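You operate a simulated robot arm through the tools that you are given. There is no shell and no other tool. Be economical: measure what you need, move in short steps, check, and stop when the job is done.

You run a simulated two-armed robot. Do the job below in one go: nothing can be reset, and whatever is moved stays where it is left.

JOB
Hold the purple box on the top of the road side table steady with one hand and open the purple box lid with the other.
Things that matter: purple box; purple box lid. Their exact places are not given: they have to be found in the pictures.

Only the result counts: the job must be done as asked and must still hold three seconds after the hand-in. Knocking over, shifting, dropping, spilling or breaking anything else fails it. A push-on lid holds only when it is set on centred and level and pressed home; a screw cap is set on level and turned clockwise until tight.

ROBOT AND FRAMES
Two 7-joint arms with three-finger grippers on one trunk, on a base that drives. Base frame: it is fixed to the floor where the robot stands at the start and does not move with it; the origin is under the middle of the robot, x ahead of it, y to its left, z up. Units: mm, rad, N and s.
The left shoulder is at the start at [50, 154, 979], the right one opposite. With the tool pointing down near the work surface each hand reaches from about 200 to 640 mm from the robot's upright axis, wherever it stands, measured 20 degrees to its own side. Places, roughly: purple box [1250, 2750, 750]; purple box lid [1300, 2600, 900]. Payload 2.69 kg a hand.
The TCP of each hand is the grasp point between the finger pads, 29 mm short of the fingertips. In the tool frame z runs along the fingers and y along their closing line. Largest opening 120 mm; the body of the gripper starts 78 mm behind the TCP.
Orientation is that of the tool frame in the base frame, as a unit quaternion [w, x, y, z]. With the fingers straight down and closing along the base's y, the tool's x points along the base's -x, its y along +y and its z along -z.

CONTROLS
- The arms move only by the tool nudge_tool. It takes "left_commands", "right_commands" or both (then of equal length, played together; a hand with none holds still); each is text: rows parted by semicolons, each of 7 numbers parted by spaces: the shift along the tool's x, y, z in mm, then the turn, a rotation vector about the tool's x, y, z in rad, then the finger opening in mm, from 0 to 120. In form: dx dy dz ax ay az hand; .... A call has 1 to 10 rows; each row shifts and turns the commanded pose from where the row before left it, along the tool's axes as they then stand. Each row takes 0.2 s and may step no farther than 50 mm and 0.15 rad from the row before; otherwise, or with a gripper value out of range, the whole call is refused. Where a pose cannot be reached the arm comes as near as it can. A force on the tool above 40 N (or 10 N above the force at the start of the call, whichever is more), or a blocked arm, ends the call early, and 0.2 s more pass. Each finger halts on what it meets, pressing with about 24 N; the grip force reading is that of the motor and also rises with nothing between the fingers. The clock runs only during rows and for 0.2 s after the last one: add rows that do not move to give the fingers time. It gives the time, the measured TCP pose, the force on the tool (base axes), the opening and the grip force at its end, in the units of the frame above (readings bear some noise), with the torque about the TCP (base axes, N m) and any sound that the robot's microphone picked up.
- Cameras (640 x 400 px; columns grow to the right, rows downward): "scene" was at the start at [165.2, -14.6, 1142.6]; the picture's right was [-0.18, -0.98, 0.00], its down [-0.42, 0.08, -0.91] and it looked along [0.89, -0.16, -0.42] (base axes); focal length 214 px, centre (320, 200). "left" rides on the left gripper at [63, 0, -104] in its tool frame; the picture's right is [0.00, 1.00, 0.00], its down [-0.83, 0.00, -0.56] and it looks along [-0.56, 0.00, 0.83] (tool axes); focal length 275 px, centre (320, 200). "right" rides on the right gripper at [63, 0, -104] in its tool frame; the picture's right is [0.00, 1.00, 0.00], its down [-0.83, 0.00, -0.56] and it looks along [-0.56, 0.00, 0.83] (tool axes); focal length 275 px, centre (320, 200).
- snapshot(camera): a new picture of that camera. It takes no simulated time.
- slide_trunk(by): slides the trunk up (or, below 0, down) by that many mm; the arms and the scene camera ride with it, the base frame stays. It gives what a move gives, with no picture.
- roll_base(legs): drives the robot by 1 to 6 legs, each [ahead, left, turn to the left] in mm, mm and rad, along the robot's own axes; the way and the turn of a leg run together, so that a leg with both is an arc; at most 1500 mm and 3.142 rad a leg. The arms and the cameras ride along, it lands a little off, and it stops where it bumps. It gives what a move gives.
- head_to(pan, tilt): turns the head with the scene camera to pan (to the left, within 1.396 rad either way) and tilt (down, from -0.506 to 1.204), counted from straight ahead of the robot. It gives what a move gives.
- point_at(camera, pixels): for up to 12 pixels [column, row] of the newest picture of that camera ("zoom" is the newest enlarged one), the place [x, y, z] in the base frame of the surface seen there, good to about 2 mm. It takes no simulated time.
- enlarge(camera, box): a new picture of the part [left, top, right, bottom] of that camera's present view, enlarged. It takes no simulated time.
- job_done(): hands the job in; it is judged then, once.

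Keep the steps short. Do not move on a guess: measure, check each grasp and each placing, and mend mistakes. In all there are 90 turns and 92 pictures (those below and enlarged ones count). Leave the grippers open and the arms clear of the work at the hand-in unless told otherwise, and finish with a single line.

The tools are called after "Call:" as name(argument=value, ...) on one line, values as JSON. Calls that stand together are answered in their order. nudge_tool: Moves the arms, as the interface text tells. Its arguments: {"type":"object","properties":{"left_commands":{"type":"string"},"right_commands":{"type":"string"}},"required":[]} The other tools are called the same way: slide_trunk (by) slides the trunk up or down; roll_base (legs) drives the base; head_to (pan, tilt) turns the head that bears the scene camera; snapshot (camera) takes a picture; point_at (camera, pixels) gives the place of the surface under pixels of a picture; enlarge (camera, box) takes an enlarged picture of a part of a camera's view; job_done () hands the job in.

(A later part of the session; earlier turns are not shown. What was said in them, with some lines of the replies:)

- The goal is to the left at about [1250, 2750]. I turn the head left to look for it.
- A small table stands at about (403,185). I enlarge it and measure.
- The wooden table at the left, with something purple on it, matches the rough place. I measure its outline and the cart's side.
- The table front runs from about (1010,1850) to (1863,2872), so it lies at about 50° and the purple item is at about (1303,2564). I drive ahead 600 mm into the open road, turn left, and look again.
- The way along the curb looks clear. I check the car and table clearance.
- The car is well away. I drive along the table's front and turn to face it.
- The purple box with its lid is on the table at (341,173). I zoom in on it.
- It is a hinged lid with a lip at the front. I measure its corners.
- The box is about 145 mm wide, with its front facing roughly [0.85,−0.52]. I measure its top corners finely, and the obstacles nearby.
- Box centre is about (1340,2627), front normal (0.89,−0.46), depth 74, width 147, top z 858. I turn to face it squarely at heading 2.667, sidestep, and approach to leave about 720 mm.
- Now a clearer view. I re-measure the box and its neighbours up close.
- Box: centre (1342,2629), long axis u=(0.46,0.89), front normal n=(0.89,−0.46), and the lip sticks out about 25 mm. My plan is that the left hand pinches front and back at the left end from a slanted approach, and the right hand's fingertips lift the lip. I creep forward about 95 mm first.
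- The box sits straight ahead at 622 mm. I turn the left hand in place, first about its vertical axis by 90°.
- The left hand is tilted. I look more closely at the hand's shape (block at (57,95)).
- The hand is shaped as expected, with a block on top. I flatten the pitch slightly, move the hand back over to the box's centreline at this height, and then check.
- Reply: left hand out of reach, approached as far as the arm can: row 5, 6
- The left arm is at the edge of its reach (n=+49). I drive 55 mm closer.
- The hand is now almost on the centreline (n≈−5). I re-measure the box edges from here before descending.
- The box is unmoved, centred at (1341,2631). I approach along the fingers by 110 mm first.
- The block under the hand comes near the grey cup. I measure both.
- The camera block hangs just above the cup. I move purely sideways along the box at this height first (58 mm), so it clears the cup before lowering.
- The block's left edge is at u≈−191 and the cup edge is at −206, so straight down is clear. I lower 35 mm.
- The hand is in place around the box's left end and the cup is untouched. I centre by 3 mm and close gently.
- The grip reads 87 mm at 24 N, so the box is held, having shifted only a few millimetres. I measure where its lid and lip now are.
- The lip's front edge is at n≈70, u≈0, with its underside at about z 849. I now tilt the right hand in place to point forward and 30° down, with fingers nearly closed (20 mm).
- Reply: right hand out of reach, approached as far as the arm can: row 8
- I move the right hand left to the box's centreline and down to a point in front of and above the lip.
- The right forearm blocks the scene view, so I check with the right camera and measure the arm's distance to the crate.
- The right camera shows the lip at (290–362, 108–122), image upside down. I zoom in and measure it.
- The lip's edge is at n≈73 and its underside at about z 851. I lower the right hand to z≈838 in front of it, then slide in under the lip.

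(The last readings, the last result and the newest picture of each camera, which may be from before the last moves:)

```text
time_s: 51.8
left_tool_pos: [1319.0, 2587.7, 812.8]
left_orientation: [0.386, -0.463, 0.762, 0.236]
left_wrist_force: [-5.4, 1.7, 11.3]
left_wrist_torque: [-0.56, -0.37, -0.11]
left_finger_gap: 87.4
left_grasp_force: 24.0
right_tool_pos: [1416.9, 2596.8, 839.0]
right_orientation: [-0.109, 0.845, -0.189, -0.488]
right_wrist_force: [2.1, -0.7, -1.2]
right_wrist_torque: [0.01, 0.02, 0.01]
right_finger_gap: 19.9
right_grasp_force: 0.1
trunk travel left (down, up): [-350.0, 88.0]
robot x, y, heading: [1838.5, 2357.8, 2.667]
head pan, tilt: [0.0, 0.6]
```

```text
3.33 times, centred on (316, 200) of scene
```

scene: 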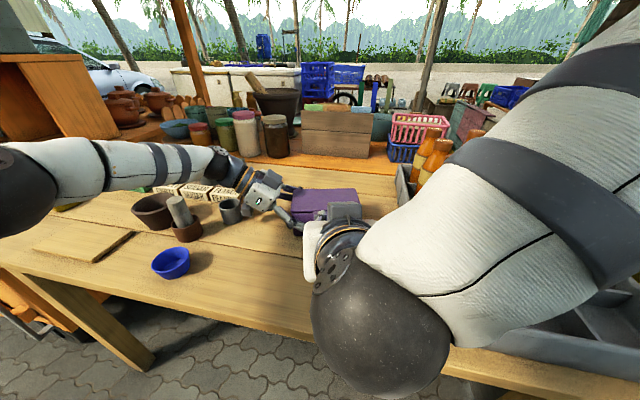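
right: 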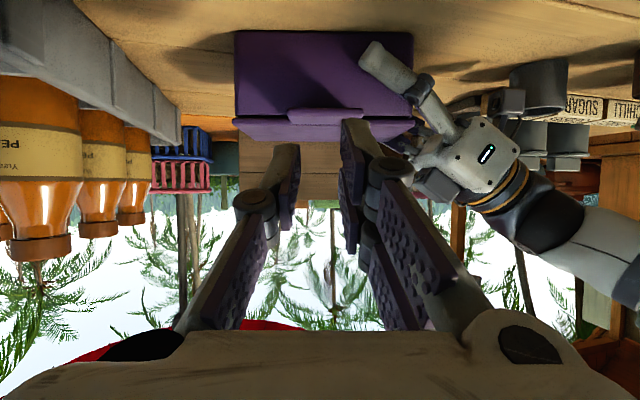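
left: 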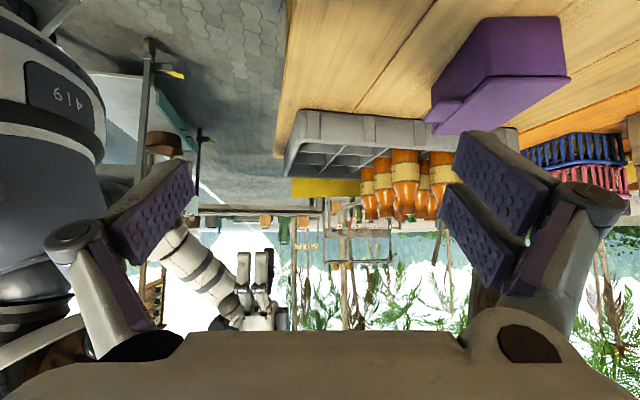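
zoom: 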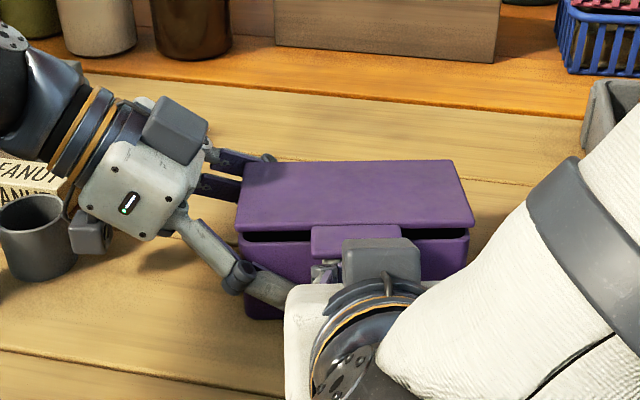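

The fingertips are under the lip and the lid already shows a dark gap. I lift 40 mm, following the lid's arc.

Call:
nudge_tool(right_commands="-9 0 -4.5 0 0 0 20;-9 0 -4.5 0 0 0 20;-9.5 0 -3.5 0 0 0 20;-10 0 -2 0 0 0 20;0 0 0 0 0 0 20")

Call:
enlarge(camera="scene", box=[220, 140, 412, 260])

```text
time_s: 53.0
left_tool_pos: [1320.3, 2586.6, 813.1]
left_orientation: [0.387, -0.462, 0.762, 0.236]
left_wrist_force: [-1.9, -0.1, 11.3]
left_wrist_torque: [-0.42, -0.54, 0.07]
left_finger_gap: 88.0
left_grasp_force: 23.8
right_tool_pos: [1414.2, 2599.6, 878.6]
right_orientation: [-0.111, 0.845, -0.19, -0.488]
right_wrist_force: [1.3, -1.0, -0.9]
right_wrist_torque: [-0.01, 0.01, 0.03]
right_finger_gap: 20.1
right_grasp_force: 0.6
trunk travel left (down, up): [-350.0, 88.0]
robot x, y, heading: [1841.4, 2359.7, 2.659]
head pan, tilt: [0.0, 0.6]
```

```text
3.33 times, centred on (316, 200) of scene
```

zoom: 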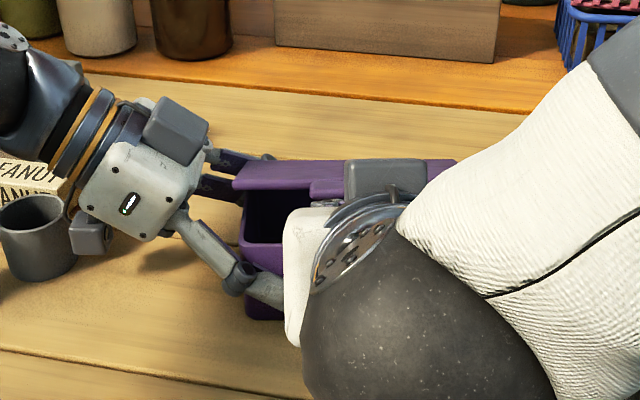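

The lid is rising. I continue the arc to about 45°.

Call:
nudge_tool(right_commands="-12.5 0 -3 0 0 0 20;-13 0 -2 0 0 0 20;-13 0 -1.5 0 0 0 20;-12.5 0 -1 0 0 0 20;0 0 0 0 0 0 20")

Call:
snapshot(camera="scene")

Call:
snapshot(camera="right")

```text
time_s: 54.2
left_tool_pos: [1321.0, 2587.5, 813.6]
left_orientation: [0.386, -0.463, 0.762, 0.235]
left_wrist_force: [2.4, -1.1, 7.4]
left_wrist_torque: [-0.36, -0.56, 0.02]
left_finger_gap: 89.5
left_grasp_force: 24.5
right_tool_pos: [1396.6, 2607.9, 927.9]
right_orientation: [-0.109, 0.845, -0.189, -0.488]
right_wrist_force: [-0.2, -0.4, -1.1]
right_wrist_torque: [0.02, -0.03, 0.01]
right_finger_gap: 20.0
right_grasp_force: 0.1
trunk travel left (down, up): [-350.0, 88.0]
robot x, y, heading: [1841.3, 2358.7, 2.662]
head pan, tilt: [0.0, 0.6]
```

```text
61 pictures are left
```

scene: 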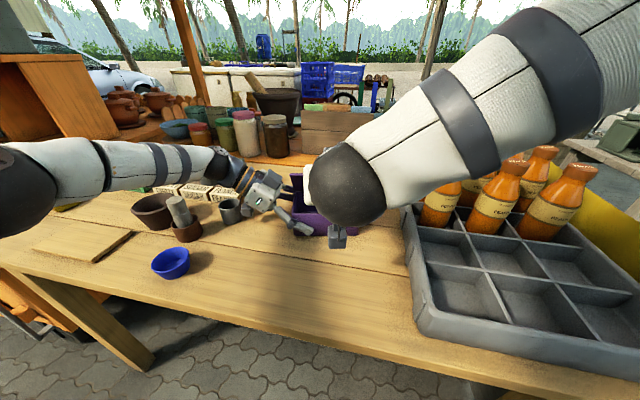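

```text
60 pictures are left
```

right: 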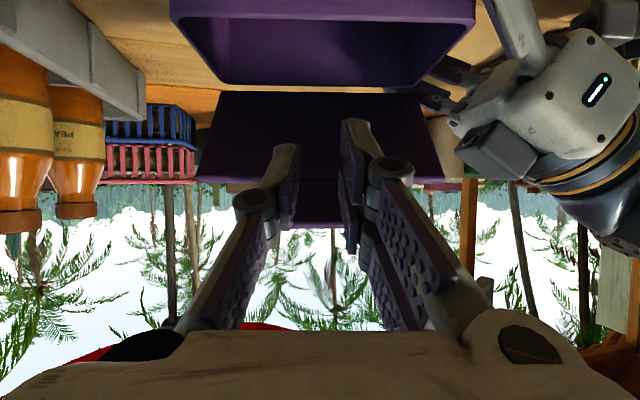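

The lid is well up. I measure its current angle from the right camera.

Call:
point_at(camera="right", pixels=[[310, 100], [310, 125], [320, 175], [215, 175], [430, 175], [320, 215], [230, 100], [410, 100], [320, 60], [320, 8]])

```text
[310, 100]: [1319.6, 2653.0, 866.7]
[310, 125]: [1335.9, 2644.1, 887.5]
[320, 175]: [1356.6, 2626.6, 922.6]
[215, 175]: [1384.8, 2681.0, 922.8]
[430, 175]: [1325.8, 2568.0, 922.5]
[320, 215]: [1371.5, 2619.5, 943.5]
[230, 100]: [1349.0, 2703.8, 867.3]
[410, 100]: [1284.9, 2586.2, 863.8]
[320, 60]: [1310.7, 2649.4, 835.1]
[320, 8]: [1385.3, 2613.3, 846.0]
```

The lid is at about 51°, as planned. I push on toward vertical.

Call:
nudge_tool(right_commands="-9 0 5 0 0 0 20;-8 0 6 0 0 0 20;-8 0 6.5 0 0 0 20;-5 0 12 0 0 0 20;-5 0 12 0 0 0 20;-4 0 12 0 0 0 20;0 0 0 0 0 0 20")

Call:
snapshot(camera="scene")

Call:
snapshot(camera="right")

```text
time_s: 55.8
left_tool_pos: [1319.8, 2587.7, 811.7]
left_orientation: [0.386, -0.463, 0.762, 0.235]
left_wrist_force: [0.6, -0.9, -1.6]
left_wrist_torque: [0.01, -0.14, -0.05]
left_finger_gap: 86.5
left_grasp_force: 23.8
right_tool_pos: [1336.9, 2636.0, 933.1]
right_orientation: [-0.109, 0.845, -0.189, -0.487]
right_wrist_force: [-0.5, 0.0, 0.6]
right_wrist_torque: [0.01, -0.02, 0.0]
right_finger_gap: 19.7
right_grasp_force: 0.0
trunk travel left (down, up): [-350.0, 88.0]
robot x, y, heading: [1841.6, 2354.9, 2.66]
head pan, tilt: [0.0, 0.6]
```

```text
59 pictures are left
```

scene: 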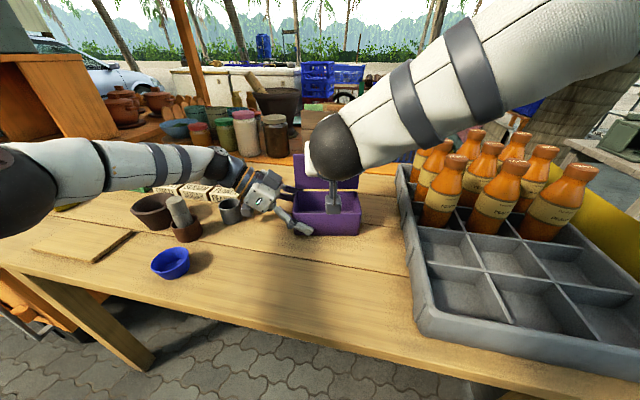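

```text
58 pictures are left
```

right: 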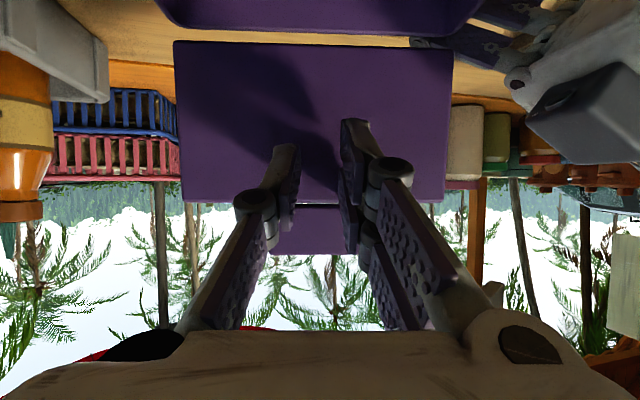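

Call:
point_at(camera="right", pixels=[[310, 60], [310, 100], [215, 190], [430, 190], [320, 240], [200, 60], [440, 60]])

```text
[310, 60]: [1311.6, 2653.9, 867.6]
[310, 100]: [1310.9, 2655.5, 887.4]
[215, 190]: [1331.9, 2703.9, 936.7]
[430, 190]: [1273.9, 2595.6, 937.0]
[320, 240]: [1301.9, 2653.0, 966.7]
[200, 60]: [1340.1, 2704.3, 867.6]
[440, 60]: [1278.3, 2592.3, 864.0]
```

The lid is just past vertical, at about 95°. I push gently 20 mm more toward its stop.

Call:
nudge_tool(right_commands="-2 0 7 0 0 0 20;-2 0 7 0 0 0 20;-2 0 7 0 0 0 20;0 0 0 0 0 0 20")

Call:
snapshot(camera="right")

Call:
point_at(camera="right", pixels=[[310, 60], [310, 100], [215, 180], [430, 180], [320, 230], [200, 60], [440, 60]])

```text
time_s: 56.8
left_tool_pos: [1319.1, 2588.1, 811.7]
left_orientation: [0.387, -0.463, 0.762, 0.234]
left_wrist_force: [-3.1, 1.5, -3.5]
left_wrist_torque: [-0.25, -0.37, 0.17]
left_finger_gap: 85.8
left_grasp_force: 23.9
right_tool_pos: [1317.7, 2644.7, 927.9]
right_orientation: [-0.109, 0.845, -0.189, -0.488]
right_wrist_force: [3.1, -0.3, 0.5]
right_wrist_torque: [-0.01, 0.08, 0.02]
right_finger_gap: 19.4
right_grasp_force: 0.1
trunk travel left (down, up): [-350.0, 88.0]
robot x, y, heading: [1841.1, 2355.0, 2.66]
head pan, tilt: [0.0, 0.6]
```

```text
57 pictures are left
```

right: 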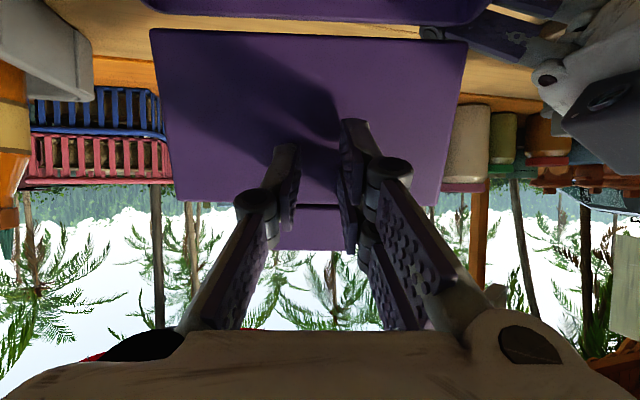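

```text
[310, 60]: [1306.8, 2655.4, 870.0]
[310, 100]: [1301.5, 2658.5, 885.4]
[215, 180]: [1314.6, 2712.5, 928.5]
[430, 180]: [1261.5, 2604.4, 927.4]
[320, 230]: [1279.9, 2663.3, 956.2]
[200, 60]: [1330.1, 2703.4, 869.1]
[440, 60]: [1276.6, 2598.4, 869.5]
```

The lid is at about 108° with light resistance. A little further to be safe.

Call:
nudge_tool(right_commands="-1 0 6 0 0 0 20;-1 0 6 0 0 0 20;-1 0 6 0 0 0 20;0 0 0 0 0 0 20")

Call:
snapshot(camera="right")

Call:
point_at(camera="right", pixels=[[310, 60], [310, 100], [320, 220]])

```text
time_s: 57.8
left_tool_pos: [1320.8, 2587.2, 812.6]
left_orientation: [0.388, -0.462, 0.762, 0.235]
left_wrist_force: [-12.1, 8.0, -3.5]
left_wrist_torque: [-0.56, -2.3, 0.22]
left_finger_gap: 90.0
left_grasp_force: 24.0
right_tool_pos: [1301.7, 2651.4, 923.9]
right_orientation: [-0.109, 0.845, -0.188, -0.489]
right_wrist_force: [12.7, -9.2, 13.2]
right_wrist_torque: [0.08, 0.59, 0.33]
right_finger_gap: 22.4
right_grasp_force: 0.9
trunk travel left (down, up): [-350.0, 88.0]
robot x, y, heading: [1837.6, 2359.2, 2.662]
head pan, tilt: [0.0, 0.6]
```

```text
56 pictures are left
```

right: 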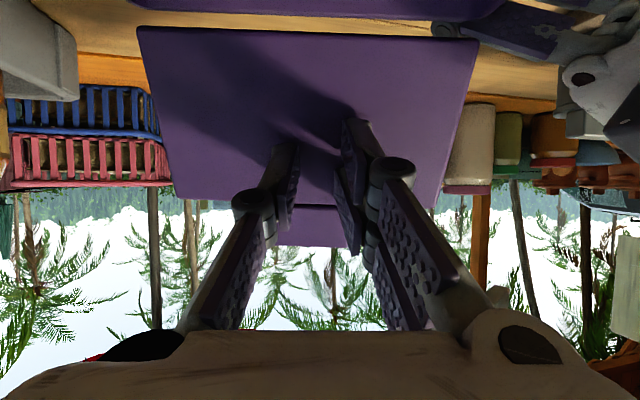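

```text
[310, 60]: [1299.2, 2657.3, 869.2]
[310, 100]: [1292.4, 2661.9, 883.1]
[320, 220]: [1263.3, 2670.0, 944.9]
```

Resistance has risen to about 20 N at roughly 115°, so that is the stop. I draw the right hand back along its fingers and check that the lid stays.

Call:
nudge_tool(right_commands="0 0 -15 0 0 0 20;0 0 -25 0 0 0 20;0 0 -40 0 0 0 20;0 0 -40 0 0 0 20;0 0 -40 0 0 0 20;0 0 0 0 0 0 20")

Call:
snapshot(camera="scene")

Call:
snapshot(camera="right")

```text
time_s: 59.2
left_tool_pos: [1320.0, 2588.5, 812.3]
left_orientation: [0.386, -0.464, 0.762, 0.235]
left_wrist_force: [-0.2, -0.6, -3.5]
left_wrist_torque: [-0.17, 0.05, 0.0]
left_finger_gap: 86.0
left_grasp_force: 23.9
right_tool_pos: [1426.6, 2593.4, 1001.5]
right_orientation: [-0.109, 0.846, -0.189, -0.488]
right_wrist_force: [0.2, -0.2, -0.1]
right_wrist_torque: [0.02, 0.01, -0.01]
right_finger_gap: 20.2
right_grasp_force: 0.1
trunk travel left (down, up): [-350.0, 88.0]
robot x, y, heading: [1837.3, 2360.3, 2.665]
head pan, tilt: [0.0, 0.6]
```

```text
55 pictures are left
```

scene: 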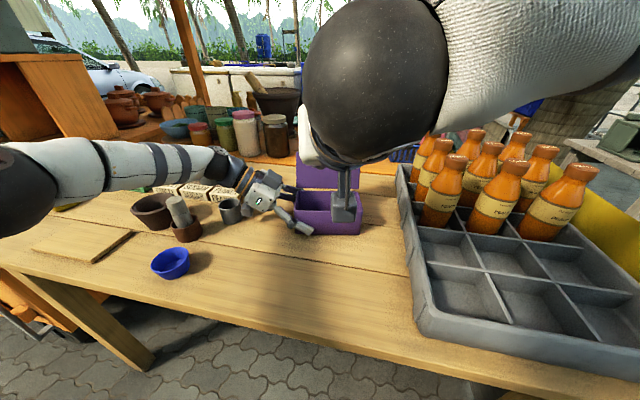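

```text
54 pictures are left
```

right: 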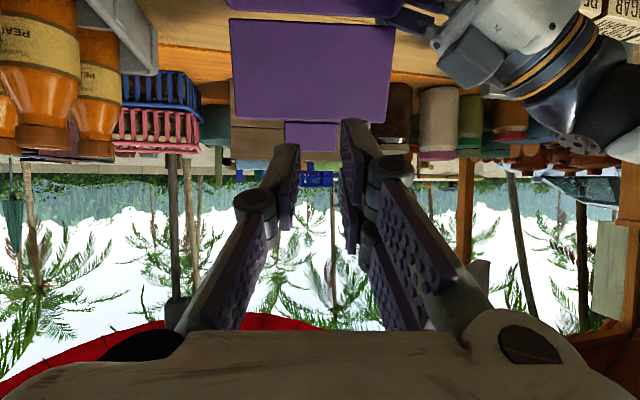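

The lid stays open by itself. I bring the right hand further out and up, then look at the whole.

Call:
nudge_tool(right_commands="0 -30 -30 0 0 0 20;0 -40 -30 0 0 0 20;0 -40 -30 0 0 0 20;0 0 0 0 0 0 20")

Call:
enlarge(camera="scene", box=[200, 130, 392, 250])

```text
time_s: 60.2
left_tool_pos: [1319.5, 2587.6, 812.1]
left_orientation: [0.387, -0.462, 0.764, 0.233]
left_wrist_force: [-0.3, -0.2, -2.7]
left_wrist_torque: [-0.15, 0.05, -0.01]
left_finger_gap: 85.9
left_grasp_force: 23.4
right_tool_pos: [1544.4, 2659.2, 1047.3]
right_orientation: [-0.109, 0.845, -0.189, -0.488]
right_wrist_force: [-1.3, -0.4, 0.6]
right_wrist_torque: [0.03, 0.03, -0.01]
right_finger_gap: 20.1
right_grasp_force: 0.0
trunk travel left (down, up): [-350.0, 88.0]
robot x, y, heading: [1841.4, 2359.6, 2.661]
head pan, tilt: [0.0, 0.6]
```

```text
3.33 times, centred on (296, 190) of scene
```

zoom: 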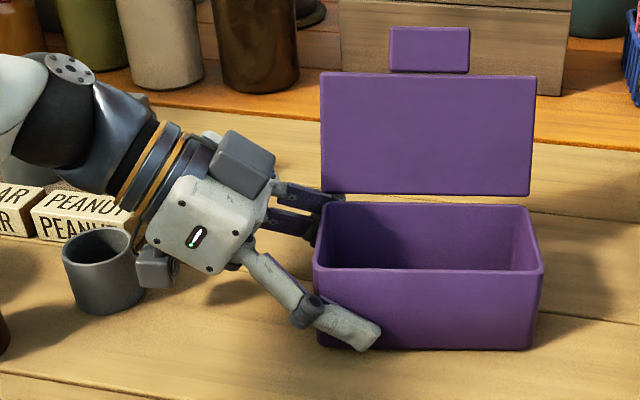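

The lid stands open at its stop with nothing touching it from the right hand. I release the left hand gradually and see whether the lid and box stay.

Call:
nudge_tool(left_commands="0 0 0 0 0 0 90;0 0 0 0 0 0 97;0 0 0 0 0 0 106;0 0 0 0 0 0 114;0 0 0 0 0 0 120;0 0 0 0 0 0 120")

Call:
enlarge(camera="scene", box=[200, 130, 392, 250])

Call:
point_at(camera="zoom", pixels=[[150, 275], [140, 262], [135, 280], [165, 280], [105, 300], [120, 250], [140, 240], [330, 80], [330, 188], [430, 185], [430, 40], [420, 310]])

```text
time_s: 61.6
left_tool_pos: [1319.6, 2587.9, 812.7]
left_orientation: [0.386, -0.463, 0.762, 0.235]
left_wrist_force: [-0.9, 0.4, -0.2]
left_wrist_torque: [0.0, 0.0, -0.03]
left_finger_gap: 119.9
left_grasp_force: 0.0
right_tool_pos: [1544.1, 2658.7, 1047.0]
right_orientation: [-0.108, 0.845, -0.188, -0.488]
right_wrist_force: [-0.3, -0.1, 0.1]
right_wrist_torque: [0.02, 0.02, -0.01]
right_finger_gap: 20.0
right_grasp_force: 0.1
trunk travel left (down, up): [-350.0, 88.0]
robot x, y, heading: [1834.5, 2356.7, 2.659]
head pan, tilt: [0.0, 0.6]
```

```text
3.33 times, centred on (296, 190) of scene
```

zoom: 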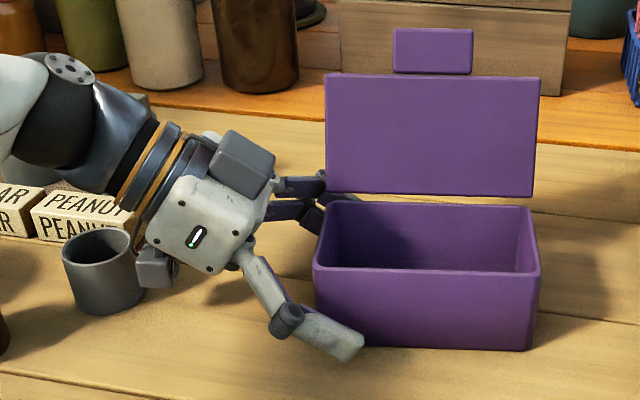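

```text
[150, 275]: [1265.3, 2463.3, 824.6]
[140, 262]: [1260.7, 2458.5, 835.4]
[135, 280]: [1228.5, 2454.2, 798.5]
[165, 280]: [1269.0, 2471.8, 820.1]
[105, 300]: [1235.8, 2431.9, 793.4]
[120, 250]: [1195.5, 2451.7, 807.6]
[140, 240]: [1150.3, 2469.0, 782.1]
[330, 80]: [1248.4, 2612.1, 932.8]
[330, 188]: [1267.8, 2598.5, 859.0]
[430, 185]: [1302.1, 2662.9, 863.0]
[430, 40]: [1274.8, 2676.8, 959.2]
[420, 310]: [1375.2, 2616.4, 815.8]
```

The lid and box stay put. I withdraw the left hand: slightly forward and up first, so its block clears the cup, then back along its fingers.

Call:
nudge_tool(left_commands="0 -10 0 0 0 0 120;-6.5 0 -4.7 0 0 0 120;0 0 -10 0 0 0 120;0 0 -15 0 0 0 120;0 0 0 0 0 0 120")

Call:
enlarge(camera="scene", box=[200, 130, 392, 250])

```text
time_s: 62.8
left_tool_pos: [1320.0, 2565.8, 836.7]
left_orientation: [0.387, -0.463, 0.762, 0.235]
left_wrist_force: [-1.0, -0.7, -0.4]
left_wrist_torque: [-0.01, -0.03, 0.03]
left_finger_gap: 120.0
left_grasp_force: 0.1
right_tool_pos: [1544.4, 2660.8, 1048.0]
right_orientation: [-0.109, 0.845, -0.188, -0.488]
right_wrist_force: [0.4, 0.0, -0.7]
right_wrist_torque: [0.0, 0.03, 0.03]
right_finger_gap: 20.0
right_grasp_force: 0.1
trunk travel left (down, up): [-350.0, 88.0]
robot x, y, heading: [1842.1, 2355.5, 2.66]
head pan, tilt: [0.0, 0.6]
```

```text
3.33 times, centred on (296, 190) of scene
```

zoom: 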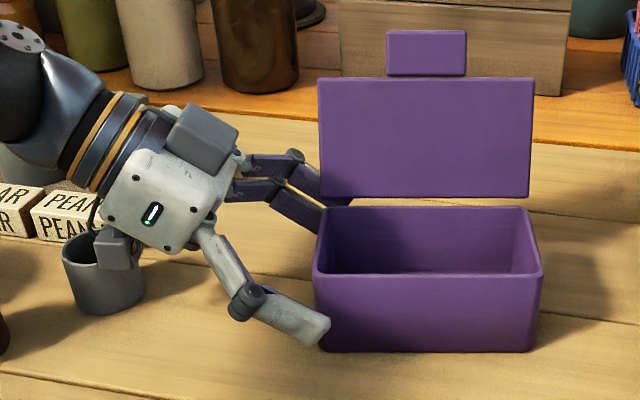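

Both are clear so far. I continue back along the fingers, then bring the hand toward the robot.

Call:
nudge_tool(left_commands="0 0 -25 0 0 0 120;0 0 -30 0 0 0 120;-5 0 -30 0 0 0 120;-10 0 -25 0 0 0 120;-10 -40 0 0 0 0 120;-10 -45 0 0 0 0 120;0 -45 0 0 0 0 120;0 -45 0 0 0 0 120;0 0 0 0 0 0 120", right_commands="0 0 0 0 0 0 40;0 0 0 0 0 0 60;0 0 0 0 0 0 80;0 0 0 0 0 0 100;0 0 0 0 0 0 120;0 0 0 0 0 0 120;0 0 0 0 0 0 120;0 0 0 0 0 0 120;0 0 0 0 0 0 120")

Call:
snapshot(camera="scene")

```text
time_s: 64.8
left_tool_pos: [1443.8, 2426.1, 929.9]
left_orientation: [0.386, -0.463, 0.762, 0.236]
left_wrist_force: [0.1, 0.3, 0.3]
left_wrist_torque: [0.01, -0.02, -0.03]
left_finger_gap: 119.9
left_grasp_force: 0.0
right_tool_pos: [1544.6, 2659.1, 1048.5]
right_orientation: [-0.109, 0.845, -0.189, -0.488]
right_wrist_force: [-0.4, 0.7, 0.9]
right_wrist_torque: [0.02, 0.0, 0.03]
right_finger_gap: 119.9
right_grasp_force: 0.0
trunk travel left (down, up): [-350.0, 88.0]
robot x, y, heading: [1839.4, 2360.4, 2.652]
head pan, tilt: [0.0, 0.6]
```

```text
50 pictures are left
```

scene: 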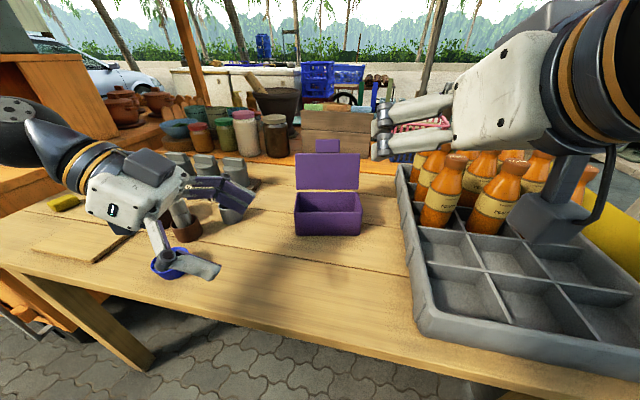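

The box stands with its lid open at its stop, the cup, bowl and bottles are unmoved, and both hands are open and clear. I hand in.

Call:
job_done()

```text
The job is handed in.
```

The purple box is open: the left hand held it steady while the right hand raised the lid to its stop (about 115°), and the lid stayed up after both hands let go and moved clear; the box itself shifted a few millimetres when gripped.
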